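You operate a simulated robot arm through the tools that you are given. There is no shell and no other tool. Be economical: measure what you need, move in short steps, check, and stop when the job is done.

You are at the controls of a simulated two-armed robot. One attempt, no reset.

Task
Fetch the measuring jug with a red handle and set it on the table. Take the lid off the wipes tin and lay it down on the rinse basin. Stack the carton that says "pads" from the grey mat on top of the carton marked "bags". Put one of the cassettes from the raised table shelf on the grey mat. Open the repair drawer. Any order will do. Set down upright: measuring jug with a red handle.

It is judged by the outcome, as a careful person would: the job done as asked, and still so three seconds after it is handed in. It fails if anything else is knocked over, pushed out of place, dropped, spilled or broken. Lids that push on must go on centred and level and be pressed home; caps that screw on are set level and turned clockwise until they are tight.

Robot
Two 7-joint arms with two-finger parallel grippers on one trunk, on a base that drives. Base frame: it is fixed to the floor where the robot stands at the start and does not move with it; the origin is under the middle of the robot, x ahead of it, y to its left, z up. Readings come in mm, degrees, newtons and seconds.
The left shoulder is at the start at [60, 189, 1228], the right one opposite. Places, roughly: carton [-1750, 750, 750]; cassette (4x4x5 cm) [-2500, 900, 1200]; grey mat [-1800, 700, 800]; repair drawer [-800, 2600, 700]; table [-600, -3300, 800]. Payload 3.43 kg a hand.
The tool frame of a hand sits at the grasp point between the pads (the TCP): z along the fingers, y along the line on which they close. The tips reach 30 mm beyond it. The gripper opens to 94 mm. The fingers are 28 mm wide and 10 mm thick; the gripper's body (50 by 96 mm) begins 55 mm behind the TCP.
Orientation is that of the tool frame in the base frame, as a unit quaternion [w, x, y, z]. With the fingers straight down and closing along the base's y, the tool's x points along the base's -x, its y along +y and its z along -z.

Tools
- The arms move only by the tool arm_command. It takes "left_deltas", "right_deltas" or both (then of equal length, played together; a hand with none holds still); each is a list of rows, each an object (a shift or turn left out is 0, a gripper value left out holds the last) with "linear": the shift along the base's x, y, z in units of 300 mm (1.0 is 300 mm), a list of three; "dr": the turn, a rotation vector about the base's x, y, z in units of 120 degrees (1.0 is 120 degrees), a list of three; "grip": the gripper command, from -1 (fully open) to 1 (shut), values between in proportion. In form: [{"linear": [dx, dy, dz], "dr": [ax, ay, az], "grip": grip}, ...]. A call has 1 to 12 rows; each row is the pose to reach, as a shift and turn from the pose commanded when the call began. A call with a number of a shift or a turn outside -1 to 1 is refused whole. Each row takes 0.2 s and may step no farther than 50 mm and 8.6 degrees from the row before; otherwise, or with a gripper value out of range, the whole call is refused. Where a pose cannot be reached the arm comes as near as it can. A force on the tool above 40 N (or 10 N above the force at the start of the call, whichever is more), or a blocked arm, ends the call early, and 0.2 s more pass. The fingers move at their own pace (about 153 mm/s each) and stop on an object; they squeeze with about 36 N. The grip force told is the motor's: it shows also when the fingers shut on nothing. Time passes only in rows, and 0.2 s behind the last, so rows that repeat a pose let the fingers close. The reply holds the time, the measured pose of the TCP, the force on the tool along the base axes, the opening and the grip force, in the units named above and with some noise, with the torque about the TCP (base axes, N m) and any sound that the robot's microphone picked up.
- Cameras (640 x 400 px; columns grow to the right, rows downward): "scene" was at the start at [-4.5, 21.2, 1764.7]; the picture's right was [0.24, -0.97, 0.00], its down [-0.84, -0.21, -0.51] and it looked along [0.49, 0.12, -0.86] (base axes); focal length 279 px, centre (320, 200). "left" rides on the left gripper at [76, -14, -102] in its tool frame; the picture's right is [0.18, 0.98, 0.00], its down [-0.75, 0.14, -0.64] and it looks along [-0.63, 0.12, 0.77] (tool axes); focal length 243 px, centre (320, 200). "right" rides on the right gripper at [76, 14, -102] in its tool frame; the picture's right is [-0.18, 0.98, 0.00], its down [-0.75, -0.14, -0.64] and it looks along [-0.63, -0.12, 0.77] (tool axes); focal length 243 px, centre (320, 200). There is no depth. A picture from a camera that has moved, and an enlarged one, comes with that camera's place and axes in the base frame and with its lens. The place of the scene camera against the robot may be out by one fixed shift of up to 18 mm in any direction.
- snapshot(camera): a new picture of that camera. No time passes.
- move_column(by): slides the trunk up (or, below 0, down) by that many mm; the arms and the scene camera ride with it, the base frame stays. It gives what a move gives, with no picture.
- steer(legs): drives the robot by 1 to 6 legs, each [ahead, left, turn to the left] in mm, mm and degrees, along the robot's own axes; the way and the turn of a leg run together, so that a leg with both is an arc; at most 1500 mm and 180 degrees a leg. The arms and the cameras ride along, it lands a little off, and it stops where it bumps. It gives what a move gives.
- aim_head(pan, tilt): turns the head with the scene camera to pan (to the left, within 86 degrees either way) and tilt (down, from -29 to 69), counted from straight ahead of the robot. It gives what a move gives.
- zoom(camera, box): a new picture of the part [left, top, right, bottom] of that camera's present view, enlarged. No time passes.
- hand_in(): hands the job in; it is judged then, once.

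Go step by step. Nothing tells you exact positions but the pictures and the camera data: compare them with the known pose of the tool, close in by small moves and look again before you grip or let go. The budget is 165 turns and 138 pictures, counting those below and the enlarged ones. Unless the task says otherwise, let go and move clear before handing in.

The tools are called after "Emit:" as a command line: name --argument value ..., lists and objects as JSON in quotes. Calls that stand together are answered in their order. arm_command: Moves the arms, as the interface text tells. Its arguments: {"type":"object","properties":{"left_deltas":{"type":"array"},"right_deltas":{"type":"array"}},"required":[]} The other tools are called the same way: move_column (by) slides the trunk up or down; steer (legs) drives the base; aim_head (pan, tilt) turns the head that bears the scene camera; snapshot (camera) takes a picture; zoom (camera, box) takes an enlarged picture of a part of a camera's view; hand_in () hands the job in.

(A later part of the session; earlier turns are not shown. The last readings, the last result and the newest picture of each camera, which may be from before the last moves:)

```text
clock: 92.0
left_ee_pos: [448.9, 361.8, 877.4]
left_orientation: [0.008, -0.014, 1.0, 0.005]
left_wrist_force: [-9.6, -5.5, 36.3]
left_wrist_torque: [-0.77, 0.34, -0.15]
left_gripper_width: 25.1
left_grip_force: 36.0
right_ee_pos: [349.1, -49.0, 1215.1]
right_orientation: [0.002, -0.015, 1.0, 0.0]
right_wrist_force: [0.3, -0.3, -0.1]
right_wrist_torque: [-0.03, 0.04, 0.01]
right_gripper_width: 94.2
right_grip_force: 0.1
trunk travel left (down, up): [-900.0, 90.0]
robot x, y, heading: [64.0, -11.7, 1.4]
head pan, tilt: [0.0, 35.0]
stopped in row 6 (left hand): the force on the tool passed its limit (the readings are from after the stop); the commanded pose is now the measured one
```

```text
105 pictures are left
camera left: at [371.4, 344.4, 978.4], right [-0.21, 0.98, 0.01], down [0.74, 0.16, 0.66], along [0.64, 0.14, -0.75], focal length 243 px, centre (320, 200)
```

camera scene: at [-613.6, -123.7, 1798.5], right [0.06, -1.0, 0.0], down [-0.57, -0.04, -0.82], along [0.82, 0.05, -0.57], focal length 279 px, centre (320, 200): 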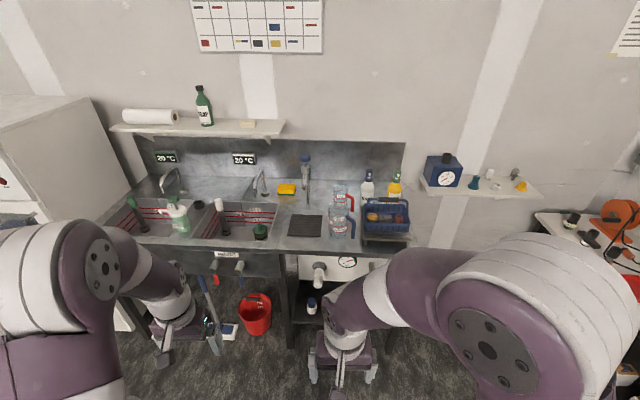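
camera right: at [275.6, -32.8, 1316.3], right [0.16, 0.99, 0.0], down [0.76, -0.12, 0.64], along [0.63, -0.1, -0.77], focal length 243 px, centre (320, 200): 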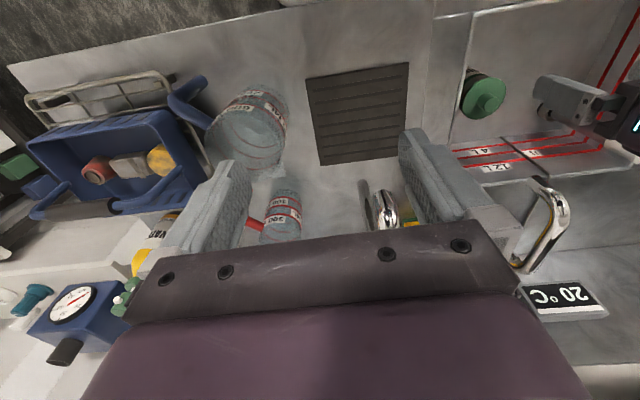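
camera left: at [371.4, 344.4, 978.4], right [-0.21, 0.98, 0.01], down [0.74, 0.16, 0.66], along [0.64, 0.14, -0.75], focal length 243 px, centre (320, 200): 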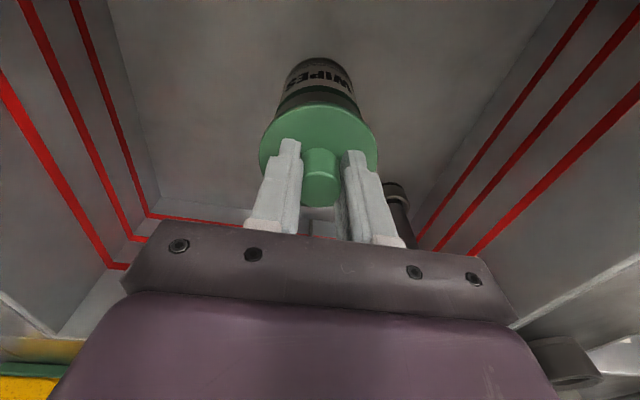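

The whole tin came up with the lid (lid is tight) and touched down again upright. I'll lift it clear into the air, bring the right hand in sideways to hold the tin body, and then pull the lid.

Emit:
arm_command --left_deltas '[{"linear": [0, 0, 0.05]}, {"linear": [0, 0, 0.15]}, {"linear": [0, 0, 0.27]}, {"linear": [0, 0, 0.4]}, {"linear": [0, 0, 0.53]}, {"linear": [0, 0, 0.66]}, {"linear": [0, 0, 0.78]}, {"linear": [0, 0, 0.88]}]' --right_deltas '[{"linear": [0, -0.03, 0], "dr": [0.036, 0.036, -0.036]}, {"linear": [0, -0.06, 0], "dr": [0.072, 0.072, -0.072]}, {"linear": [0, -0.09, -0.03], "dr": [0.108, 0.108, -0.108]}, {"linear": [0, -0.12, -0.06], "dr": [0.144, 0.144, -0.144]}, {"linear": [0, -0.16, -0.09], "dr": [0.18, 0.18, -0.18]}, {"linear": [0, -0.2, -0.12], "dr": [0.216, 0.216, -0.216]}, {"linear": [0, -0.23, -0.16], "dr": [0.252, 0.252, -0.252]}, {"linear": [0, -0.25, -0.2], "dr": [0.288, 0.288, -0.288]}]'

Emit:
arm_command --left_deltas '[{"linear": [0, 0, 0]}, {"linear": [-0.02, -0.1, 0]}, {"linear": [-0.06, -0.2, 0]}, {"linear": [-0.1, -0.3, 0]}, {"linear": [-0.13, -0.4, 0]}, {"linear": [-0.16, -0.5, 0]}, {"linear": [-0.16, -0.6, 0]}, {"linear": [-0.16, -0.7, 0]}]' --right_deltas '[{"linear": [0, -0.03, 0], "dr": [0.036, 0.036, -0.036]}, {"linear": [0, -0.06, -0.03], "dr": [0.072, 0.072, -0.072]}, {"linear": [0, -0.06, -0.06], "dr": [0.108, 0.108, -0.108]}, {"linear": [0.03, -0.06, -0.1], "dr": [0.144, 0.144, -0.144]}, {"linear": [0.06, -0.06, -0.15], "dr": [0.18, 0.18, -0.18]}, {"linear": [0.1, -0.06, -0.2], "dr": [0.216, 0.216, -0.216]}, {"linear": [0.14, -0.06, -0.25], "dr": [0.252, 0.252, -0.252]}, {"linear": [0.16, -0.06, -0.3], "dr": [0.288, 0.288, -0.288]}]'

Emit:
aim_head --pan 5 --tilt 50

Emit:
snapshot --camera "scene"

Emit:
snapshot --camera "right"

```text
clock: 93.8
left_ee_pos: [451.5, 362.8, 1140.0]
left_orientation: [0.008, -0.014, 1.0, 0.005]
left_wrist_force: [0.4, 0.2, -1.7]
left_wrist_torque: [-0.02, 0.03, 0.02]
left_gripper_width: 24.8
left_grip_force: 36.1
right_ee_pos: [351.2, -122.2, 1154.0]
right_orientation: [-0.284, 0.276, 0.87, 0.294]
right_wrist_force: [-0.6, 0.8, -0.8]
right_wrist_torque: [0.0, 0.03, 0.0]
right_gripper_width: 94.2
right_grip_force: 0.1
trunk travel left (down, up): [-900.0, 90.0]
robot x, y, heading: [66.7, -11.7, 2.1]
head pan, tilt: [0.0, 35.0]
```

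```text
clock: 95.6
left_ee_pos: [399.9, 166.3, 1137.6]
left_orientation: [0.007, -0.014, 1.0, 0.006]
left_wrist_force: [-0.2, 0.2, -1.1]
left_wrist_torque: [0.02, 0.03, -0.01]
left_gripper_width: 24.5
left_grip_force: 36.5
right_ee_pos: [227.1, -132.4, 1061.7]
right_orientation: [-0.483, 0.49, 0.528, 0.498]
right_wrist_force: [7.8, -6.0, -4.8]
right_wrist_torque: [0.95, 0.68, 0.69]
right_gripper_width: 93.8
right_grip_force: 0.0
right hand out of reach, approached as far as the arm can: row 1, 2, 3, 4, 5, 6, 7, 8
trunk travel left (down, up): [-900.0, 90.0]
robot x, y, heading: [66.4, -13.9, 1.8]
head pan, tilt: [0.0, 35.0]
stopped in row 8 (right hand): the force on the tool passed its limit (the readings are from after the stop); the commanded pose is now the measured one
```

```text
clock: 96.3
left_ee_pos: [400.5, 166.8, 1139.0]
left_orientation: [0.008, -0.014, 1.0, 0.004]
left_wrist_force: [1.2, -0.4, -1.9]
left_wrist_torque: [-0.03, 0.02, -0.02]
left_gripper_width: 24.4
left_grip_force: 35.8
right_ee_pos: [228.5, -130.7, 1060.4]
right_orientation: [-0.484, 0.49, 0.529, 0.496]
right_wrist_force: [15.2, -7.8, -6.8]
right_wrist_torque: [1.36, 1.36, 1.39]
right_gripper_width: 94.3
right_grip_force: 0.1
trunk travel left (down, up): [-900.0, 90.0]
robot x, y, heading: [63.7, -13.5, 1.9]
head pan, tilt: [5.0, 50.0]
```

```text
104 pictures are left
camera scene: at [76.1, 0.8, 1776.8], right [0.12, -0.99, 0.0], down [-0.76, -0.09, -0.64], along [0.64, 0.07, -0.77], focal length 279 px, centre (320, 200)
```

scene: 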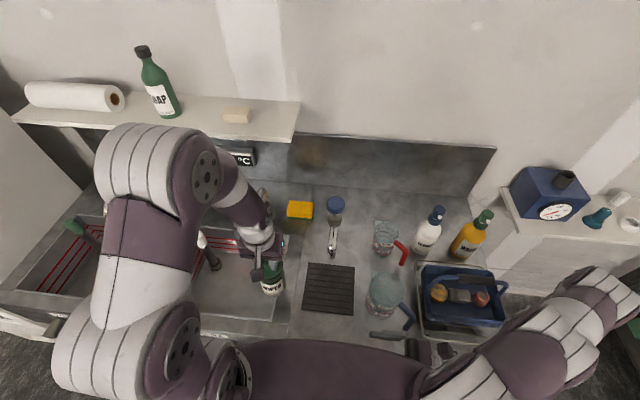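

```text
103 pictures are left
camera right: at [241.0, -230.0, 1142.0], right [0.99, 0.02, -0.14], down [-0.09, -0.67, -0.73], along [-0.11, 0.74, -0.66], focal length 243 px, centre (320, 200)
```

right: 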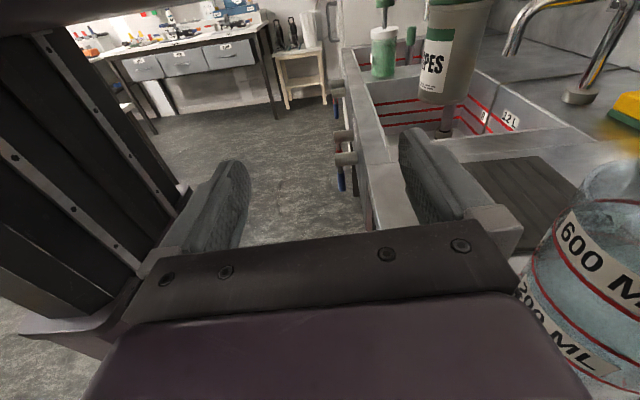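

The right hand is at its reach limit in this posture and pressing something. I raise and move it forward to free it.

Emit:
arm_command --right_deltas '[{"linear": [0.05, 0, 0.1]}, {"linear": [0.1, 0, 0.2]}, {"linear": [0.2, 0, 0.3]}]'

Emit:
snapshot --camera "scene"

```text
clock: 96.7
left_ee_pos: [401.0, 168.0, 1137.3]
left_orientation: [0.006, -0.014, 1.0, 0.005]
left_wrist_force: [-0.5, 0.9, -1.6]
left_wrist_torque: [-0.02, 0.01, -0.01]
left_gripper_width: 24.5
left_grip_force: 36.1
right_ee_pos: [228.8, -132.0, 1070.3]
right_orientation: [-0.484, 0.493, 0.527, 0.494]
right_wrist_force: [1.4, -0.3, 0.3]
right_wrist_torque: [0.03, 0.06, 0.03]
right_gripper_width: 94.2
right_grip_force: 0.1
right hand out of reach, approached as far as the arm can: row 1
trunk travel left (down, up): [-900.0, 90.0]
robot x, y, heading: [69.2, -13.4, 1.9]
head pan, tilt: [5.0, 50.0]
stopped in row 1 (right hand): the force on the tool passed its limit (the readings are from after the stop); the commanded pose is now the measured one
```

```text
102 pictures are left
camera scene: at [75.2, -0.1, 1776.7], right [0.12, -0.99, 0.0], down [-0.76, -0.09, -0.64], along [0.64, 0.07, -0.77], focal length 279 px, centre (320, 200)
```

scene: 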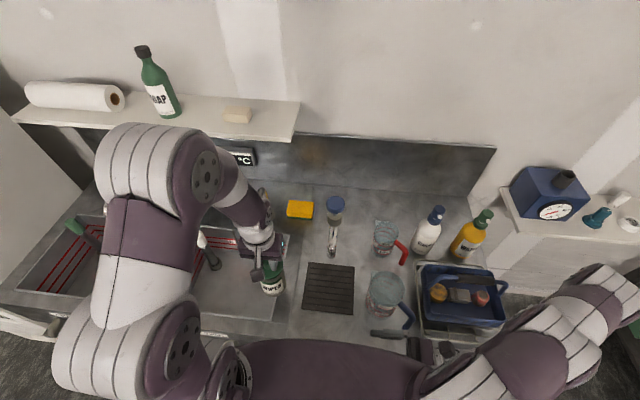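

That sideways posture doesn't suit the right arm. I'll turn it back to vertical and instead approach from the front with a forward tilt.

Emit:
arm_command --right_deltas '[{"linear": [0.02, -0.02, 0.05], "dr": [-0.036, -0.036, 0.036]}, {"linear": [0.05, -0.03, 0.1], "dr": [-0.072, -0.072, 0.072]}, {"linear": [0.1, -0.03, 0.15], "dr": [-0.108, -0.108, 0.108]}, {"linear": [0.15, -0.03, 0.2], "dr": [-0.144, -0.144, 0.144]}, {"linear": [0.2, -0.03, 0.25], "dr": [-0.18, -0.18, 0.18]}, {"linear": [0.25, -0.03, 0.3], "dr": [-0.216, -0.216, 0.216]}, {"linear": [0.3, -0.03, 0.3], "dr": [-0.252, -0.252, 0.252]}, {"linear": [0.35, -0.03, 0.3], "dr": [-0.288, -0.288, 0.288]}]'

Emit:
arm_command --right_deltas '[{"dr": [-0.036, -0.036, 0.036]}, {"dr": [-0.072, -0.072, 0.072]}, {"dr": [-0.108, -0.108, 0.108]}, {"dr": [-0.144, -0.144, 0.144]}, {"dr": [-0.18, -0.18, 0.18]}, {"dr": [-0.216, -0.216, 0.216]}, {"dr": [-0.252, -0.252, 0.252]}, {"dr": [-0.288, -0.288, 0.288]}]'

```text
clock: 97.5
left_ee_pos: [401.6, 168.8, 1138.7]
left_orientation: [0.007, -0.014, 1.0, 0.004]
left_wrist_force: [-0.3, 1.2, -1.6]
left_wrist_torque: [-0.02, -0.01, -0.03]
left_gripper_width: 24.8
left_grip_force: 36.1
right_ee_pos: [249.8, -142.2, 1103.5]
right_orientation: [-0.422, 0.436, 0.665, 0.436]
right_wrist_force: [4.4, -2.8, -2.6]
right_wrist_torque: [0.42, 0.08, 0.32]
right_gripper_width: 93.9
right_grip_force: 0.1
trunk travel left (down, up): [-900.0, 90.0]
robot x, y, heading: [66.2, -7.6, 1.6]
head pan, tilt: [5.0, 50.0]
stopped in row 3 (right hand): the force on the tool passed its limit (the readings are from after the stop); the commanded pose is now the measured one
```

```text
clock: 97.8
left_ee_pos: [400.4, 169.0, 1138.0]
left_orientation: [0.007, -0.014, 1.0, 0.005]
left_wrist_force: [-0.1, 0.6, -0.8]
left_wrist_torque: [-0.03, 0.04, 0.0]
left_gripper_width: 24.5
left_grip_force: 35.9
right_ee_pos: [251.2, -144.8, 1099.9]
right_orientation: [-0.408, 0.423, 0.69, 0.422]
right_wrist_force: [1.0, -1.4, -0.9]
right_wrist_torque: [0.12, 0.06, 0.14]
right_gripper_width: 93.8
right_grip_force: 0.0
trunk travel left (down, up): [-900.0, 90.0]
robot x, y, heading: [64.1, -11.1, 1.7]
head pan, tilt: [5.0, 50.0]
stopped in row 1 (right hand): the force on the tool passed its limit (the readings are from after the stop); the commanded pose is now the measured one
```

Emit:
arm_command --right_deltas '[{"linear": [0.05, -0.05, 0]}, {"linear": [0.1, -0.1, 0]}, {"linear": [0.15, -0.15, 0.03]}]'

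Emit:
aim_head --pan -20 --tilt 65

Emit:
snapshot --camera "scene"

```text
clock: 98.6
left_ee_pos: [399.5, 166.9, 1139.3]
left_orientation: [0.007, -0.014, 1.0, 0.005]
left_wrist_force: [0.4, -0.7, -1.6]
left_wrist_torque: [-0.02, 0.03, 0.0]
left_gripper_width: 24.5
left_grip_force: 36.3
right_ee_pos: [270.4, -173.2, 1091.4]
right_orientation: [-0.409, 0.423, 0.69, 0.422]
right_wrist_force: [-0.1, 0.1, -0.2]
right_wrist_torque: [-0.03, 0.0, 0.01]
right_gripper_width: 93.9
right_grip_force: 0.1
right hand out of reach, approached as far as the arm can: row 2, 3
trunk travel left (down, up): [-900.0, 90.0]
robot x, y, heading: [67.1, -15.8, 1.7]
head pan, tilt: [5.0, 50.0]
```

```text
clock: 99.5
left_ee_pos: [401.8, 167.2, 1136.8]
left_orientation: [0.007, -0.014, 1.0, 0.005]
left_wrist_force: [-0.4, -0.2, -1.4]
left_wrist_torque: [-0.04, 0.02, 0.04]
left_gripper_width: 24.5
left_grip_force: 35.9
right_ee_pos: [268.8, -172.6, 1093.5]
right_orientation: [-0.408, 0.423, 0.69, 0.423]
right_wrist_force: [0.0, 0.1, -0.3]
right_wrist_torque: [0.0, -0.01, -0.01]
right_gripper_width: 94.0
right_grip_force: 0.0
trunk travel left (down, up): [-900.0, 90.0]
robot x, y, heading: [70.0, -12.3, 2.0]
head pan, tilt: [-20.0, 65.0]
```

```text
101 pictures are left
camera scene: at [56.9, -27.9, 1758.6], right [-0.31, -0.95, 0.0], down [-0.86, 0.28, -0.42], along [0.4, -0.13, -0.91], focal length 279 px, centre (320, 200)
```

scene: 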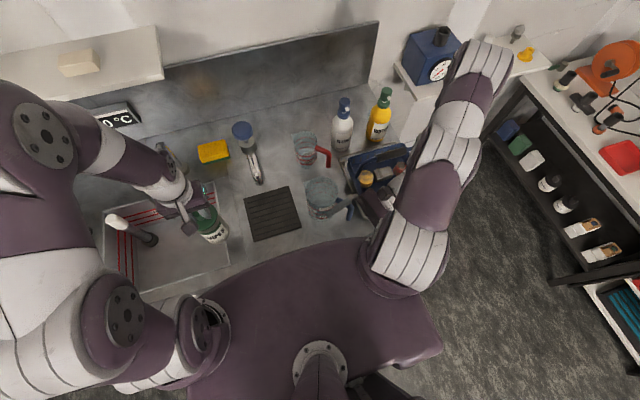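

Free now. Continuing to unwind the right hand to vertical.

Emit:
arm_command --right_deltas '[{"linear": [0, 0, 0.02], "dr": [-0.036, -0.036, 0.036]}, {"linear": [0, 0, 0.05], "dr": [-0.072, -0.072, 0.072]}, {"linear": [0.03, 0, 0.1], "dr": [-0.108, -0.108, 0.108]}, {"linear": [0.07, 0, 0.15], "dr": [-0.144, -0.144, 0.144]}, {"linear": [0.1, 0.05, 0.2], "dr": [-0.18, -0.18, 0.18]}, {"linear": [0.15, 0.1, 0.22], "dr": [-0.216, -0.216, 0.216]}, {"linear": [0.2, 0.12, 0.25], "dr": [-0.252, -0.252, 0.252]}, {"linear": [0.25, 0.12, 0.3], "dr": [-0.288, -0.288, 0.288]}, {"linear": [0.27, 0.12, 0.3], "dr": [-0.324, -0.324, 0.324]}, {"linear": [0.27, 0.12, 0.35], "dr": [-0.36, -0.36, 0.36]}, {"linear": [0.27, 0.12, 0.38], "dr": [-0.396, -0.396, 0.396]}, {"linear": [0.27, 0.12, 0.4], "dr": [-0.43, -0.43, 0.43]}]'

Emit:
snapshot --camera "scene"

```text
clock: 102.1
left_ee_pos: [400.5, 167.5, 1138.3]
left_orientation: [0.007, -0.014, 1.0, 0.004]
left_wrist_force: [0.2, -0.8, -2.3]
left_wrist_torque: [0.01, 0.0, 0.02]
left_gripper_width: 24.6
left_grip_force: 36.1
right_ee_pos: [348.3, -138.4, 1215.1]
right_orientation: [-0.011, 0.015, 0.999, 0.026]
right_wrist_force: [1.0, 0.4, 0.8]
right_wrist_torque: [0.0, 0.02, 0.02]
right_gripper_width: 94.1
right_grip_force: 0.1
trunk travel left (down, up): [-900.0, 90.0]
robot x, y, heading: [70.1, -11.6, 1.9]
head pan, tilt: [-20.0, 65.0]
```

```text
100 pictures are left
camera scene: at [56.6, -27.6, 1758.6], right [-0.31, -0.95, 0.0], down [-0.86, 0.28, -0.42], along [0.4, -0.13, -0.91], focal length 279 px, centre (320, 200)
```

scene: 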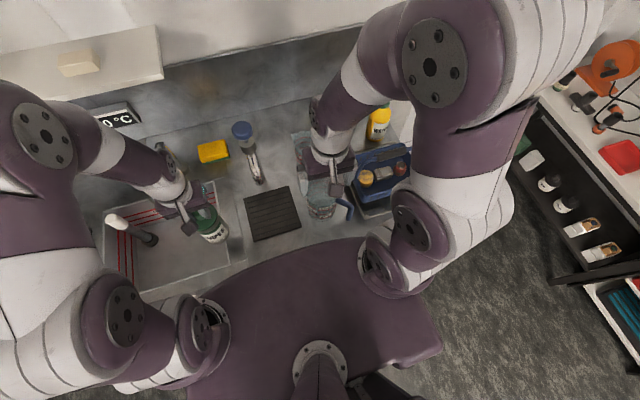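

Right hand is vertical again. Now moving the tin to a central spot and pitching the right hand 50° forward.

Emit:
arm_command --left_deltas '[{"linear": [0.1, -0.08, 0.04]}, {"linear": [0.2, -0.17, 0.04]}, {"linear": [0.3, -0.25, 0.04]}, {"linear": [0.333, -0.29, 0.04]}, {"linear": [0.333, -0.29, 0.04]}, {"linear": [0.333, -0.29, 0.04]}, {"linear": [0.333, -0.29, 0.04]}]' --right_deltas '[{"linear": [0, 0, 0], "dr": [0, -0.06, 0]}, {"linear": [0, 0, -0.03], "dr": [0, -0.12, 0]}, {"linear": [0, 0.03, -0.06], "dr": [0, -0.18, 0]}, {"linear": [0, 0.06, -0.1], "dr": [0, -0.24, 0]}, {"linear": [0, 0.1, -0.15], "dr": [0, -0.3, 0]}, {"linear": [0, 0.15, -0.2], "dr": [0, -0.36, 0]}, {"linear": [0, 0.2, -0.25], "dr": [0, -0.417, 0]}]'

Emit:
snapshot --camera "right"

Emit:
snapshot --camera "scene"

```text
clock: 103.4
left_ee_pos: [503.5, 82.5, 1151.4]
left_orientation: [0.007, -0.014, 1.0, 0.005]
left_wrist_force: [-0.2, -0.6, -1.7]
left_wrist_torque: [-0.04, 0.0, -0.04]
left_gripper_width: 24.5
left_grip_force: 36.1
right_ee_pos: [337.2, -140.3, 1178.7]
right_orientation: [0.233, -0.056, 0.969, -0.062]
right_wrist_force: [-65.1, -33.0, 298.0]
right_wrist_torque: [2.42, 33.72, 4.37]
right_gripper_width: 93.9
right_grip_force: 0.0
right hand out of reach, approached as far as the arm can: row 3, 4, 5, 6
trunk travel left (down, up): [-900.0, 90.0]
robot x, y, heading: [73.6, -13.4, 1.5]
head pan, tilt: [-20.0, 65.0]
stopped in row 6 (right hand): the force on the tool passed its limit (the readings are from after the stop); the commanded pose is now the measured one
```

```text
99 pictures are left
camera right: at [221.4, -125.6, 1233.3], right [0.08, 0.99, -0.06], down [0.38, 0.02, 0.92], along [0.92, -0.1, -0.38], focal length 243 px, centre (320, 200)
```

right: 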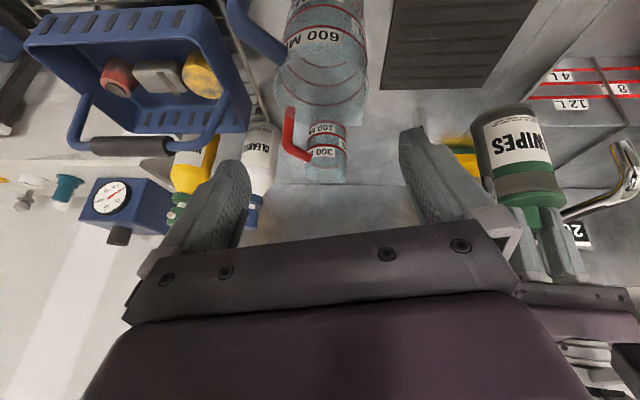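

```text
98 pictures are left
camera scene: at [56.1, -26.9, 1758.7], right [-0.31, -0.95, 0.0], down [-0.86, 0.28, -0.42], along [0.4, -0.13, -0.91], focal length 279 px, centre (320, 200)
```

scene: 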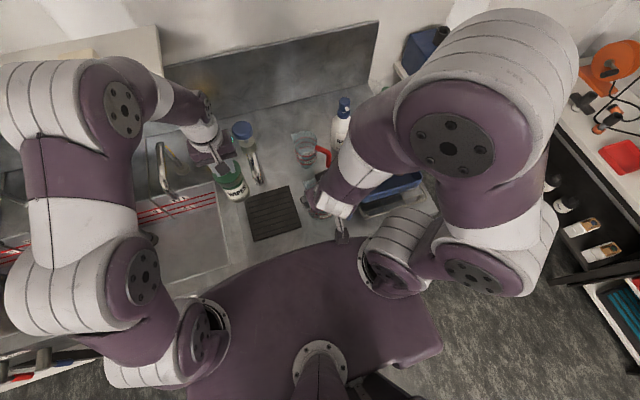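

The right wrist folded onto itself too near the trunk. I back it out to vertical while moving forward, then will pitch farther out.

Emit:
arm_command --right_deltas '[{"linear": [0.03, 0, 0.03], "dr": [0, 0.05, 0]}, {"linear": [0.1, 0, 0.06], "dr": [0, 0.1, 0]}, {"linear": [0.2, 0.03, 0.06], "dr": [0, 0.15, 0]}, {"linear": [0.3, 0.08, 0.06], "dr": [0, 0.15, 0]}, {"linear": [0.38, 0.12, 0.06], "dr": [0, 0.15, 0]}]'

```text
clock: 104.6
left_ee_pos: [504.5, 82.4, 1151.0]
left_orientation: [0.007, -0.014, 1.0, 0.004]
left_wrist_force: [0.7, 0.3, -1.3]
left_wrist_torque: [-0.05, 0.0, 0.0]
left_gripper_width: 24.2
left_grip_force: 35.5
right_ee_pos: [452.8, -105.8, 1194.7]
right_orientation: [0.076, -0.061, 0.994, -0.055]
right_wrist_force: [-0.2, 0.7, 0.3]
right_wrist_torque: [0.02, 0.04, -0.02]
right_gripper_width: 93.9
right_grip_force: 0.2
trunk travel left (down, up): [-900.0, 90.0]
robot x, y, heading: [66.2, -10.0, 1.8]
head pan, tilt: [-20.0, 65.0]
```

Emit:
arm_command --right_deltas '[{"linear": [0, 0, 0], "dr": [0, -0.06, 0]}, {"linear": [0, 0, 0], "dr": [0, -0.12, 0]}, {"linear": [0, 0, 0], "dr": [0, -0.18, 0]}, {"linear": [0, 0, 0], "dr": [0, -0.24, 0]}, {"linear": [0, 0, 0], "dr": [0, -0.3, 0]}]'

```text
clock: 105.8
left_ee_pos: [503.3, 81.6, 1150.9]
left_orientation: [0.007, -0.014, 1.0, 0.004]
left_wrist_force: [0.7, -0.1, -1.9]
left_wrist_torque: [-0.01, -0.03, 0.03]
left_gripper_width: 24.4
left_grip_force: 36.7
right_ee_pos: [452.2, -105.0, 1194.9]
right_orientation: [0.381, -0.043, 0.921, -0.071]
right_wrist_force: [-0.5, 0.1, 0.5]
right_wrist_torque: [0.0, 0.0, -0.02]
right_gripper_width: 93.9
right_grip_force: 0.0
trunk travel left (down, up): [-900.0, 90.0]
robot x, y, heading: [69.4, -11.3, 1.6]
head pan, tilt: [-20.0, 65.0]
```

Now pitched 45° forward. Levelling the roll and moving to a staging point before the tin.

Emit:
arm_command --right_deltas '[{"linear": [-0.05, 0, 0], "dr": [0.04, 0, 0]}, {"linear": [-0.1, 0.1, -0.03], "dr": [0.079, 0, 0]}, {"linear": [-0.1, 0.24, -0.07], "dr": [0.079, 0, 0]}, {"linear": [-0.1, 0.38, -0.1], "dr": [0.079, 0, 0]}, {"linear": [-0.1, 0.5, -0.15], "dr": [0.079, 0, 0]}, {"linear": [-0.1, 0.623, -0.2], "dr": [0.079, 0, 0]}, {"linear": [-0.1, 0.623, -0.25], "dr": [0.079, 0, 0]}]'

Emit:
snapshot --camera "right"

```text
clock: 107.1
left_ee_pos: [501.7, 81.6, 1153.0]
left_orientation: [0.007, -0.013, 1.0, 0.004]
left_wrist_force: [0.3, 0.7, -2.3]
left_wrist_torque: [-0.02, 0.01, -0.03]
left_gripper_width: 24.7
left_grip_force: 36.2
right_ee_pos: [421.1, 44.1, 1143.5]
right_orientation: [0.39, -0.001, 0.921, -0.009]
right_wrist_force: [-9.6, -14.4, 9.9]
right_wrist_torque: [-0.82, -0.25, -1.1]
right_gripper_width: 93.8
right_grip_force: 0.4
trunk travel left (down, up): [-900.0, 90.0]
robot x, y, heading: [65.9, -10.8, 1.6]
head pan, tilt: [-20.0, 65.0]
stopped in row 6 (right hand): the force on the tool passed its limit (the readings are from after the stop); the commanded pose is now the measured one
```

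```text
97 pictures are left
camera right: at [294.8, 58.4, 1160.1], right [0.13, 0.98, 0.12], down [0.06, -0.12, 0.99], along [0.99, -0.12, -0.08], focal length 243 px, centre (320, 200)
```

right: 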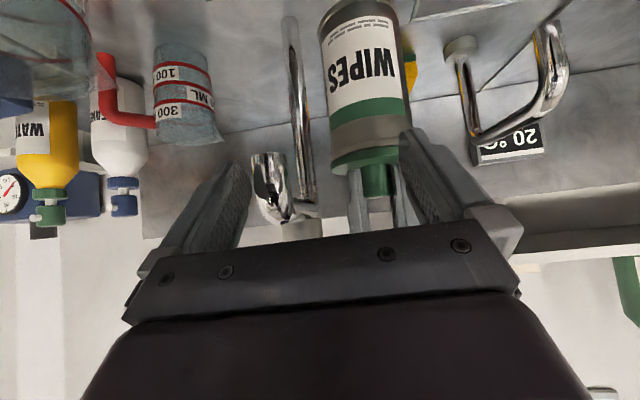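

Contact limits moving further left, so I back the right hand off slightly and bring the tin to it.

Emit:
arm_command --right_deltas '[{"linear": [0, -0.05, 0]}, {"linear": [0, -0.1, 0]}, {"linear": [0, -0.1, -0.04]}, {"linear": [0, -0.1, -0.08]}, {"linear": [0, -0.1, -0.08]}]' --left_deltas '[{"linear": [0, 0, 0]}, {"linear": [0.03, -0.05, 0]}, {"linear": [0.03, -0.12, 0]}, {"linear": [0.03, -0.18, 0]}, {"linear": [0.03, -0.225, 0]}]'

Emit:
snapshot --camera "right"

Emit:
snapshot --camera "scene"

```text
clock: 107.7
left_ee_pos: [503.8, 80.1, 1150.1]
left_orientation: [0.0, -0.016, 1.0, 0.007]
left_wrist_force: [-8.6, 15.9, 1.5]
left_wrist_torque: [-1.42, -0.83, -0.03]
left_gripper_width: 24.5
left_grip_force: 36.1
right_ee_pos: [421.1, 23.8, 1144.8]
right_orientation: [0.389, -0.005, 0.921, -0.008]
right_wrist_force: [-1.1, -0.5, 0.1]
right_wrist_torque: [0.04, -0.01, 0.02]
right_gripper_width: 94.0
right_grip_force: 0.1
trunk travel left (down, up): [-900.0, 90.0]
robot x, y, heading: [68.3, -13.7, 1.6]
head pan, tilt: [-20.0, 65.0]
stopped in row 2 (left hand): the force on the tool passed its limit (the readings are from after the stop); the commanded pose is now the measured one
```

```text
96 pictures are left
camera right: at [294.8, 37.6, 1160.9], right [0.13, 0.99, 0.11], down [0.07, -0.12, 0.99], along [0.99, -0.12, -0.08], focal length 243 px, centre (320, 200)
```

right: 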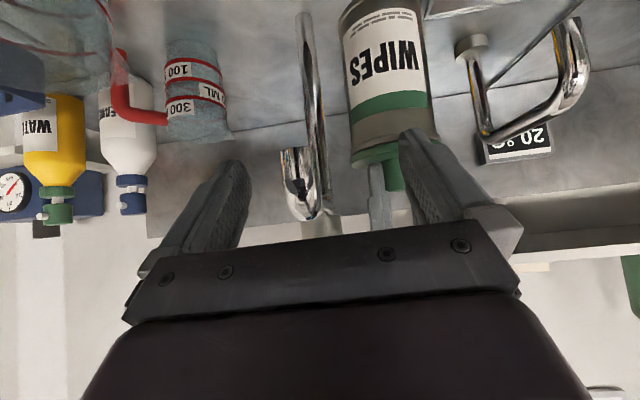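

```text
95 pictures are left
camera scene: at [54.5, -25.1, 1758.6], right [-0.31, -0.95, 0.0], down [-0.86, 0.28, -0.42], along [0.4, -0.13, -0.91], focal length 279 px, centre (320, 200)
```

scene: 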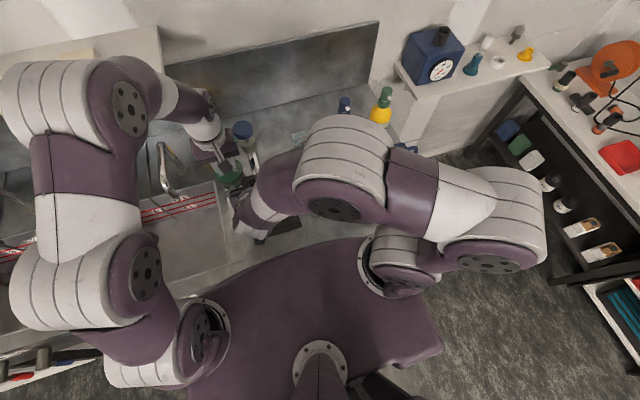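

The left hand is touching the tall tap. I move off it and back the robot 350 mm from the counter to work in free air.

Emit:
arm_command --left_deltas '[{"linear": [-0.03, 0.05, 0]}, {"linear": [-0.06, 0.08, 0]}]'

Emit:
steer --legs '[[-350, 0, 0]]'

Emit:
snapshot --camera "scene"

```text
clock: 108.2
left_ee_pos: [488.3, 101.9, 1148.9]
left_orientation: [0.002, -0.016, 1.0, 0.006]
left_wrist_force: [-0.2, -0.1, -1.1]
left_wrist_torque: [0.01, -0.01, -0.03]
left_gripper_width: 24.3
left_grip_force: 36.1
right_ee_pos: [423.9, 22.0, 1144.9]
right_orientation: [0.389, -0.003, 0.921, -0.009]
right_wrist_force: [-0.2, 0.2, 0.4]
right_wrist_torque: [-0.01, -0.01, -0.02]
right_gripper_width: 94.2
right_grip_force: 0.1
trunk travel left (down, up): [-900.0, 90.0]
robot x, y, heading: [71.7, -11.5, 1.8]
head pan, tilt: [-20.0, 65.0]
```

```text
clock: 110.5
left_ee_pos: [149.6, 90.7, 1148.2]
left_orientation: [0.001, -0.016, 1.0, 0.007]
left_wrist_force: [0.4, 0.4, -0.9]
left_wrist_torque: [-0.01, 0.01, -0.01]
left_gripper_width: 24.3
left_grip_force: 36.2
right_ee_pos: [85.8, 10.7, 1142.8]
right_orientation: [0.388, -0.003, 0.922, -0.008]
right_wrist_force: [-0.9, 0.1, 0.4]
right_wrist_torque: [0.01, -0.02, -0.02]
right_gripper_width: 94.0
right_grip_force: 0.0
trunk travel left (down, up): [-900.0, 90.0]
robot x, y, heading: [-272.7, -23.1, 1.7]
head pan, tilt: [-20.0, 65.0]
```

```text
94 pictures are left
camera scene: at [-281.3, -37.7, 1758.6], right [-0.31, -0.95, 0.0], down [-0.86, 0.28, -0.42], along [0.4, -0.13, -0.91], focal length 279 px, centre (320, 200)
```

scene: 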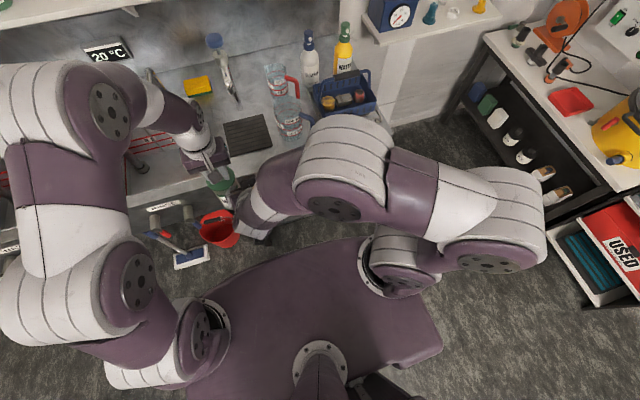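

Free air now. Bringing the tin in front of the right gripper.

Emit:
arm_command --left_deltas '[{"linear": [0.1, 0, 0]}, {"linear": [0.135, -0.12, 0]}, {"linear": [0.135, -0.24, 0]}, {"linear": [0.135, -0.27, 0]}]'

Emit:
snapshot --camera "right"

```text
clock: 111.5
left_ee_pos: [192.0, 12.7, 1148.4]
left_orientation: [0.0, -0.016, 1.0, 0.007]
left_wrist_force: [0.0, -0.2, -0.6]
left_wrist_torque: [-0.01, 0.01, 0.02]
left_gripper_width: 24.7
left_grip_force: 35.7
right_ee_pos: [84.1, 11.2, 1143.2]
right_orientation: [0.389, -0.002, 0.921, -0.009]
right_wrist_force: [0.5, 0.5, 0.0]
right_wrist_torque: [0.01, 0.02, 0.0]
right_gripper_width: 93.7
right_grip_force: 0.1
trunk travel left (down, up): [-900.0, 90.0]
robot x, y, heading: [-269.7, -24.8, 1.6]
head pan, tilt: [-20.0, 65.0]
```

```text
93 pictures are left
camera right: at [-42.8, 26.2, 1160.5], right [0.13, 0.98, 0.12], down [0.07, -0.12, 0.99], along [0.99, -0.12, -0.08], focal length 243 px, centre (320, 200)
```

right: 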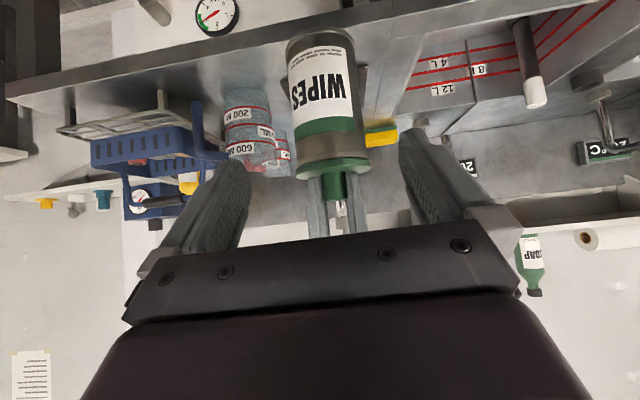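

Tin is centred in the right gripper's view. Advancing along the tool axis.

Emit:
arm_command --right_deltas '[{"linear": [0.08, 0.005, -0.09]}, {"linear": [0.16, 0.005, -0.18]}, {"linear": [0.24, 0.005, -0.26]}, {"linear": [0.29, 0.005, -0.31]}]'

Emit:
snapshot --camera "right"

```text
clock: 112.5
left_ee_pos: [192.3, 12.5, 1148.8]
left_orientation: [0.001, -0.015, 1.0, 0.007]
left_wrist_force: [0.1, -0.1, -1.5]
left_wrist_torque: [0.02, 0.01, -0.02]
left_gripper_width: 24.7
left_grip_force: 35.5
right_ee_pos: [172.1, 13.6, 1049.3]
right_orientation: [0.389, -0.004, 0.921, -0.007]
right_wrist_force: [0.3, 0.0, -0.6]
right_wrist_torque: [0.02, -0.04, -0.02]
right_gripper_width: 93.9
right_grip_force: 0.0
trunk travel left (down, up): [-900.0, 90.0]
robot x, y, heading: [-268.4, -21.2, 1.9]
head pan, tilt: [-20.0, 65.0]
```

```text
92 pictures are left
camera right: at [44.6, 28.6, 1066.0], right [0.13, 0.98, 0.12], down [0.07, -0.13, 0.99], along [0.99, -0.12, -0.08], focal length 243 px, centre (320, 200)
```

right: 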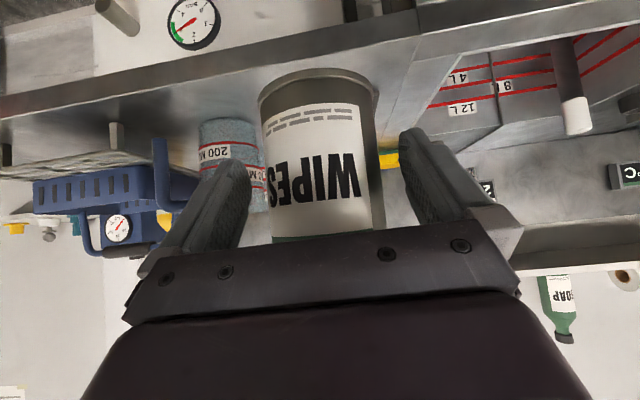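

Fingers straddle the tin body. Closing the right gripper.

Emit:
arm_command --right_deltas '[{"grip": 0.3}, {"grip": 0.6}, {"grip": 1}, {"grip": 1}]'

```text
clock: 113.5
left_ee_pos: [191.8, 12.3, 1148.5]
left_orientation: [0.001, -0.016, 1.0, 0.007]
left_wrist_force: [-0.6, 0.6, 0.5]
left_wrist_torque: [0.01, 0.01, -0.01]
left_gripper_width: 24.5
left_grip_force: 35.9
right_ee_pos: [171.8, 14.3, 1050.0]
right_orientation: [0.388, -0.004, 0.921, -0.007]
right_wrist_force: [-0.4, -0.2, -1.0]
right_wrist_torque: [0.07, 0.06, -0.01]
right_gripper_width: 68.9
right_grip_force: 35.7
trunk travel left (down, up): [-900.0, 90.0]
robot x, y, heading: [-270.3, -24.3, 1.7]
head pan, tilt: [-20.0, 65.0]
heard: snap
```

Gripped. Pulling the lid straight up.

Emit:
arm_command --left_deltas '[{"linear": [0, 0, 0.01]}, {"linear": [0, 0, 0.02]}, {"linear": [0, 0, 0.04]}, {"linear": [0, 0, 0.08]}, {"linear": [0, 0, 0.15]}]'

Emit:
snapshot --camera "left"

```text
clock: 114.7
left_ee_pos: [187.6, 11.7, 1193.6]
left_orientation: [0.001, -0.015, 1.0, 0.007]
left_wrist_force: [0.0, 0.3, -0.1]
left_wrist_torque: [0.0, 0.0, 0.0]
left_gripper_width: 24.4
left_grip_force: 36.2
right_ee_pos: [169.5, 13.9, 1049.2]
right_orientation: [0.389, -0.004, 0.921, -0.008]
right_wrist_force: [0.5, 0.7, -1.7]
right_wrist_torque: [0.0, 0.02, 0.02]
right_gripper_width: 69.0
right_grip_force: 36.0
trunk travel left (down, up): [-900.0, 90.0]
robot x, y, heading: [-274.8, -20.7, 1.9]
head pan, tilt: [-20.0, 65.0]
```

```text
91 pictures are left
camera left: at [112.2, -6.4, 1296.4], right [-0.21, 0.98, 0.01], down [0.75, 0.16, 0.65], along [0.63, 0.15, -0.76], focal length 243 px, centre (320, 200)
```

left: 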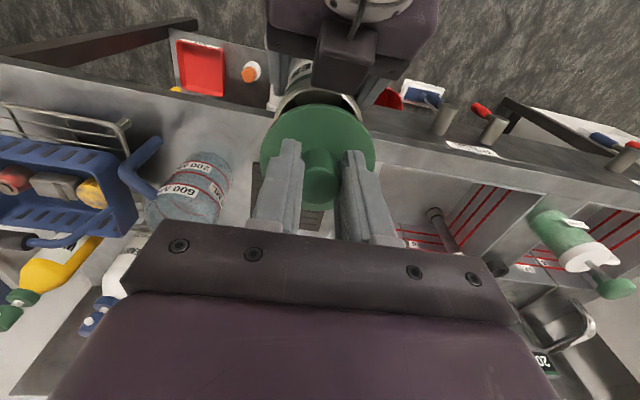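

The lid snapped free. Moving the lid to the left and retracting the tin a bit, then driving back to the counter.

Emit:
arm_command --left_deltas '[{"linear": [0, 0.04, 0.06]}, {"linear": [0, 0.14, 0.06]}, {"linear": [0, 0.28, 0.06]}, {"linear": [0, 0.42, 0.06]}, {"linear": [-0.04, 0.56, 0.06]}, {"linear": [-0.08, 0.7, 0.06]}, {"linear": [-0.12, 0.84, 0.06]}, {"linear": [-0.16, 0.98, 0.06]}]' --right_deltas '[{"linear": [0, 0, 0]}, {"linear": [0, 0, 0]}, {"linear": [0, 0, 0]}, {"linear": [-0.05, -0.05, 0]}, {"linear": [-0.1, -0.1, 0.05]}, {"linear": [-0.15, -0.1, 0.1]}, {"linear": [-0.2, -0.1, 0.15]}, {"linear": [-0.25, -0.1, 0.2]}]'

Emit:
steer --legs '[[300, 0, 0]]'

Emit:
arm_command --left_deltas '[{"linear": [0, 0.1, 0]}, {"linear": [0, 0.1, -0.15]}, {"linear": [0, 0.1, -0.3]}, {"linear": [0, 0.1, -0.45]}, {"linear": [0, 0.1, -0.6]}, {"linear": [0, 0.1, -0.75]}, {"linear": [0, 0.1, -0.85]}]'

Emit:
snapshot --camera "left"

Emit:
snapshot --camera "scene"

```text
clock: 116.5
left_ee_pos: [137.6, 306.7, 1211.2]
left_orientation: [0.002, -0.014, 1.0, 0.006]
left_wrist_force: [0.2, 0.1, -0.3]
left_wrist_torque: [0.02, 0.01, -0.01]
left_gripper_width: 24.2
left_grip_force: 35.7
right_ee_pos: [94.2, -15.0, 1110.7]
right_orientation: [0.389, -0.003, 0.921, -0.008]
right_wrist_force: [-0.3, 0.6, -0.8]
right_wrist_torque: [-0.01, 0.02, 0.0]
right_gripper_width: 68.9
right_grip_force: 36.2
trunk travel left (down, up): [-900.0, 90.0]
robot x, y, heading: [-265.5, -24.8, 1.4]
head pan, tilt: [-20.0, 65.0]
```

```text
clock: 118.5
left_ee_pos: [439.7, 303.4, 1212.9]
left_orientation: [0.004, -0.009, 1.0, 0.008]
left_wrist_force: [0.7, -0.4, -0.2]
left_wrist_torque: [-0.01, 0.01, -0.02]
left_gripper_width: 24.2
left_grip_force: 35.8
right_ee_pos: [392.2, -18.5, 1108.7]
right_orientation: [0.387, 0.003, 0.922, -0.01]
right_wrist_force: [-29.9, -19.5, -14.5]
right_wrist_torque: [-0.12, 0.46, -0.38]
right_gripper_width: 69.3
right_grip_force: 36.3
trunk travel left (down, up): [-900.0, 90.0]
robot x, y, heading: [33.7, -15.9, 1.2]
head pan, tilt: [-20.0, 65.0]
```

```text
clock: 120.1
left_ee_pos: [442.8, 336.8, 957.9]
left_orientation: [0.002, -0.009, 1.0, 0.01]
left_wrist_force: [0.2, -0.2, -0.7]
left_wrist_torque: [0.02, 0.04, 0.0]
left_gripper_width: 24.4
left_grip_force: 35.7
right_ee_pos: [392.7, -19.0, 1107.2]
right_orientation: [0.386, 0.002, 0.922, -0.012]
right_wrist_force: [-23.8, -16.2, -10.5]
right_wrist_torque: [-0.06, 0.29, -0.36]
right_gripper_width: 69.3
right_grip_force: 35.8
trunk travel left (down, up): [-900.0, 90.0]
robot x, y, heading: [28.9, -11.4, 0.8]
head pan, tilt: [-20.0, 65.0]
```

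```text
90 pictures are left
camera left: at [365.7, 318.7, 1058.9], right [-0.2, 0.98, 0.02], down [0.75, 0.14, 0.65], along [0.63, 0.14, -0.76], focal length 243 px, centre (320, 200)
```

left: 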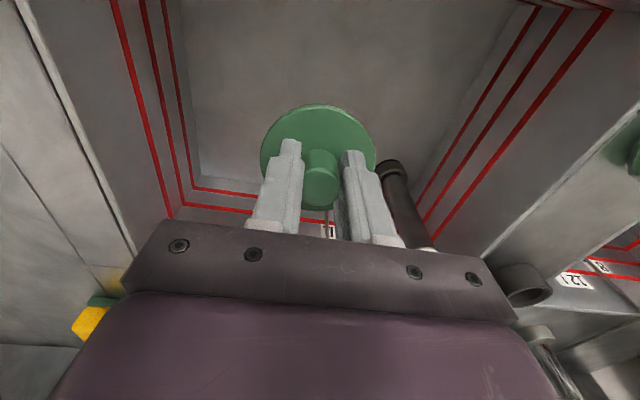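

```text
89 pictures are left
camera scene: at [12.4, -35.5, 1758.5], right [-0.32, -0.95, 0.0], down [-0.86, 0.3, -0.42], along [0.4, -0.13, -0.91], focal length 279 px, centre (320, 200)
```

scene: 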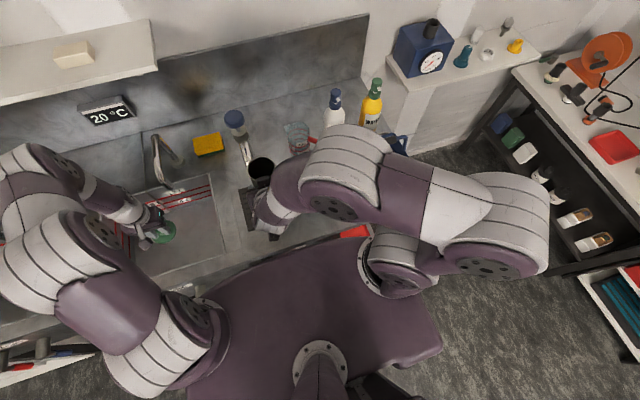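

The tin is brushing the tap spout; I shift the right hand away and lower the lid further.

Emit:
arm_command --right_deltas '[{"linear": [-0.03, -0.06, 0]}, {"linear": [-0.05, -0.12, 0]}, {"linear": [-0.05, -0.15, 0]}, {"linear": [-0.05, -0.15, 0]}]' --left_deltas '[{"linear": [0, 0.03, -0.12]}, {"linear": [0, 0.03, -0.24]}, {"linear": [0, 0.03, -0.36]}, {"linear": [0, 0.03, -0.44]}]'

Emit:
snapshot --camera "left"

```text
clock: 121.1
left_ee_pos: [445.1, 348.0, 822.2]
left_orientation: [0.001, -0.01, 1.0, 0.008]
left_wrist_force: [0.2, -0.6, 0.4]
left_wrist_torque: [-0.01, 0.02, 0.01]
left_gripper_width: 24.0
left_grip_force: 36.0
right_ee_pos: [381.1, -59.4, 1106.8]
right_orientation: [0.386, 0.002, 0.922, -0.013]
right_wrist_force: [1.3, 0.0, -1.6]
right_wrist_torque: [-0.01, 0.03, 0.01]
right_gripper_width: 69.3
right_grip_force: 36.2
trunk travel left (down, up): [-900.0, 90.0]
robot x, y, heading: [28.5, -16.6, 1.3]
head pan, tilt: [-20.0, 65.0]
```

```text
88 pictures are left
camera left: at [368.1, 331.2, 923.9], right [-0.2, 0.98, 0.01], down [0.75, 0.15, 0.65], along [0.63, 0.14, -0.76], focal length 243 px, centre (320, 200)
```

left: 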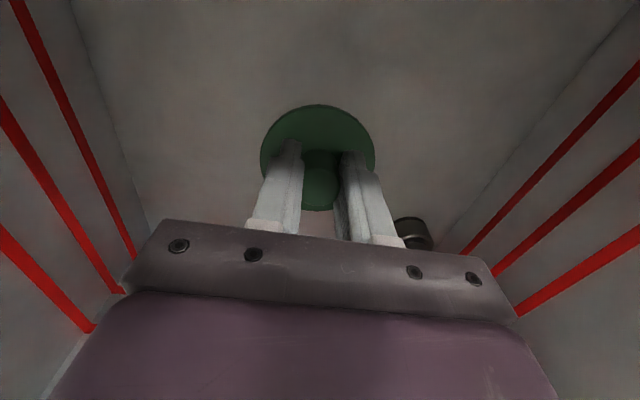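

Emit:
arm_command --left_deltas '[{"linear": [0, 0, -0.03]}, {"linear": [0, 0, -0.06]}, {"linear": [0, 0, -0.08]}, {"linear": [0, 0, -0.1]}, {"linear": [0, 0, -0.115]}, {"linear": [0, 0, -0.13]}]'

```text
clock: 122.5
left_ee_pos: [444.6, 347.1, 783.7]
left_orientation: [0.0, -0.01, 1.0, 0.007]
left_wrist_force: [0.2, 0.1, 0.0]
left_wrist_torque: [-0.01, 0.0, -0.01]
left_gripper_width: 24.3
left_grip_force: 35.9
right_ee_pos: [381.3, -61.4, 1108.4]
right_orientation: [0.386, 0.001, 0.922, -0.011]
right_wrist_force: [-0.1, -0.1, -0.8]
right_wrist_torque: [0.02, 0.02, -0.03]
right_gripper_width: 69.2
right_grip_force: 36.0
trunk travel left (down, up): [-900.0, 90.0]
robot x, y, heading: [30.1, -14.9, 0.8]
head pan, tilt: [-20.0, 65.0]
```

Emit:
arm_command --left_deltas '[{"linear": [0, 0, -0.015]}, {"linear": [0, 0, -0.03]}, {"linear": [0, 0, -0.045]}, {"linear": [0, 0, -0.06]}, {"linear": [0, 0, -0.075]}, {"linear": [0, 0, -0.09]}, {"linear": [0, 0, -0.105]}, {"linear": [0, 0, -0.12]}]'

Emit:
snapshot --camera "left"

```text
clock: 123.8
left_ee_pos: [444.7, 345.6, 766.2]
left_orientation: [0.005, -0.011, 1.0, 0.009]
left_wrist_force: [-6.9, -5.5, 29.6]
left_wrist_torque: [-0.41, 0.68, 0.02]
left_gripper_width: 24.6
left_grip_force: 35.8
right_ee_pos: [379.6, -64.3, 1108.6]
right_orientation: [0.387, 0.002, 0.922, -0.011]
right_wrist_force: [0.1, 0.0, -1.4]
right_wrist_torque: [0.0, 0.04, -0.01]
right_gripper_width: 69.5
right_grip_force: 35.7
trunk travel left (down, up): [-900.0, 90.0]
robot x, y, heading: [27.3, -13.1, 1.3]
head pan, tilt: [-20.0, 65.0]
stopped in row 6 (left hand): the force on the tool passed its limit (the readings are from after the stop); the commanded pose is now the measured one
```

```text
87 pictures are left
camera left: at [368.2, 328.3, 867.9], right [-0.2, 0.98, 0.02], down [0.74, 0.14, 0.65], along [0.64, 0.15, -0.76], focal length 243 px, centre (320, 200)
```

left: 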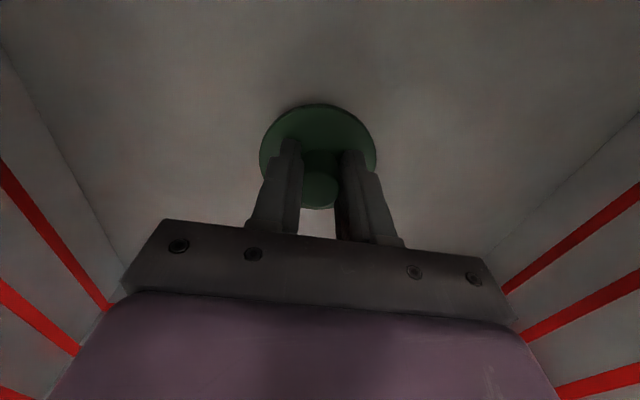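

The lid is on the basin floor. Releasing and rising.

Emit:
arm_command --left_deltas '[{"linear": [0, 0, 0.005], "grip": 0.3}, {"linear": [0, 0, 0.005], "grip": 0.0}, {"linear": [0, 0, 0.06]}, {"linear": [0, 0, 0.18]}, {"linear": [0, 0, 0.34]}, {"linear": [0, 0, 0.5]}, {"linear": [0, 0, 0.66]}, {"linear": [0, 0, 0.82]}, {"linear": [0, 0, 0.95]}]'

Emit:
snapshot --camera "left"

```text
clock: 125.8
left_ee_pos: [444.9, 351.3, 1052.3]
left_orientation: [0.004, -0.009, 1.0, 0.008]
left_wrist_force: [0.4, -0.4, 0.3]
left_wrist_torque: [0.01, 0.0, 0.01]
left_gripper_width: 47.1
left_grip_force: 0.1
right_ee_pos: [379.9, -60.8, 1107.8]
right_orientation: [0.386, 0.002, 0.922, -0.012]
right_wrist_force: [0.6, -0.1, -1.8]
right_wrist_torque: [-0.02, 0.02, -0.04]
right_gripper_width: 69.2
right_grip_force: 36.0
trunk travel left (down, up): [-900.0, 90.0]
robot x, y, heading: [31.3, -14.6, 1.2]
head pan, tilt: [-20.0, 65.0]
```

```text
86 pictures are left
camera left: at [367.4, 332.7, 1153.6], right [-0.2, 0.98, 0.02], down [0.75, 0.14, 0.65], along [0.64, 0.14, -0.76], focal length 243 px, centre (320, 200)
```

left: 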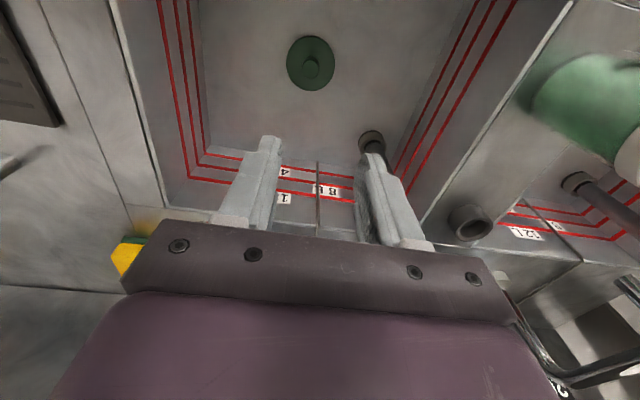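

Lid is lying on the rinse basin floor. Backing off to hand the tin from the right hand to the left from above.

Emit:
steer --legs '[[-260, 0, 0]]'

Emit:
arm_command --left_deltas '[{"linear": [0, 0, 0.16], "grip": -1}, {"linear": [0, 0, 0.32], "grip": -1}, {"linear": [0, 0, 0.48]}, {"linear": [0.03, -0.1, 0.55]}, {"linear": [0.06, -0.25, 0.57]}, {"linear": [0.1, -0.4, 0.57]}, {"linear": [0.15, -0.55, 0.57]}, {"linear": [0.15, -0.7, 0.57]}]' --right_deltas '[{"linear": [0.1, 0, 0]}, {"linear": [0.2, 0.05, -0.05]}, {"linear": [0.28, 0.1, -0.1]}, {"linear": [0.3, 0.15, -0.16]}, {"linear": [0.3, 0.2, -0.16]}, {"linear": [0.3, 0.237, -0.16]}, {"linear": [0.3, 0.237, -0.16]}, {"linear": [0.3, 0.237, -0.16]}]'

Emit:
snapshot --camera "left"

```text
clock: 127.6
left_ee_pos: [187.9, 347.1, 1051.2]
left_orientation: [0.003, -0.01, 1.0, 0.009]
left_wrist_force: [0.0, -0.4, -0.3]
left_wrist_torque: [0.0, 0.01, -0.01]
left_gripper_width: 47.0
left_grip_force: 0.1
right_ee_pos: [122.6, -65.8, 1107.4]
right_orientation: [0.385, 0.002, 0.923, -0.013]
right_wrist_force: [0.8, -0.9, -1.9]
right_wrist_torque: [-0.01, 0.07, 0.01]
right_gripper_width: 68.9
right_grip_force: 36.2
trunk travel left (down, up): [-900.0, 90.0]
robot x, y, heading: [-229.7, -19.7, 1.3]
head pan, tilt: [-20.0, 65.0]
```

```text
clock: 129.4
left_ee_pos: [233.8, 134.3, 1221.5]
left_orientation: [0.004, -0.011, 1.0, 0.01]
left_wrist_force: [0.3, -0.2, -1.1]
left_wrist_torque: [0.02, -0.01, -0.03]
left_gripper_width: 94.2
left_grip_force: 0.1
right_ee_pos: [210.9, 4.2, 1059.0]
right_orientation: [0.386, 0.001, 0.922, -0.011]
right_wrist_force: [0.5, -0.4, -1.6]
right_wrist_torque: [0.0, 0.04, 0.01]
right_gripper_width: 68.8
right_grip_force: 36.3
trunk travel left (down, up): [-900.0, 90.0]
robot x, y, heading: [-230.3, -19.4, 1.5]
head pan, tilt: [-20.0, 65.0]
```

```text
85 pictures are left
camera left: at [155.8, 117.0, 1323.6], right [-0.21, 0.98, 0.02], down [0.74, 0.14, 0.65], along [0.63, 0.15, -0.76], focal length 243 px, centre (320, 200)
```

left: 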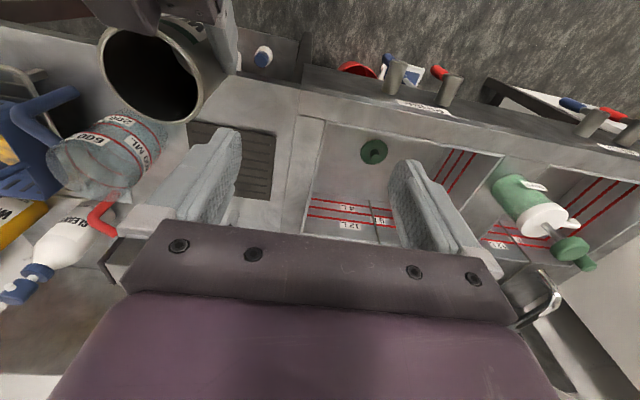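

The tin rim is where I computed, at about (231, 4, 1115). Moving the left hand over it.

Emit:
arm_command --left_deltas '[{"linear": [0.01, -0.15, 0]}, {"linear": [0.015, -0.3, 0]}, {"linear": [0.015, -0.433, 0]}]'

Emit:
snapshot --camera "left"

```text
clock: 130.2
left_ee_pos: [240.1, 4.4, 1220.7]
left_orientation: [0.004, -0.01, 1.0, 0.009]
left_wrist_force: [-0.2, -0.3, 0.1]
left_wrist_torque: [0.0, 0.0, 0.01]
left_gripper_width: 93.8
left_grip_force: 0.1
right_ee_pos: [210.5, 4.0, 1058.9]
right_orientation: [0.386, 0.001, 0.922, -0.012]
right_wrist_force: [-0.3, -0.4, -1.7]
right_wrist_torque: [0.01, 0.0, 0.02]
right_gripper_width: 69.1
right_grip_force: 35.8
trunk travel left (down, up): [-900.0, 90.0]
robot x, y, heading: [-228.6, -16.4, 0.9]
head pan, tilt: [-20.0, 65.0]
```

```text
84 pictures are left
camera left: at [162.7, -13.4, 1322.3], right [-0.2, 0.98, 0.02], down [0.74, 0.15, 0.65], along [0.64, 0.14, -0.76], focal length 243 px, centre (320, 200)
```

left: 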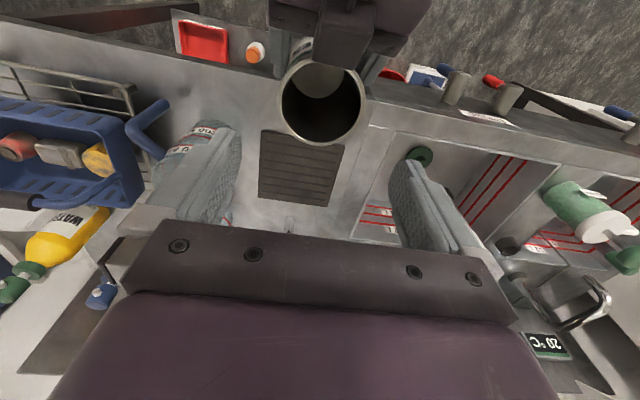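

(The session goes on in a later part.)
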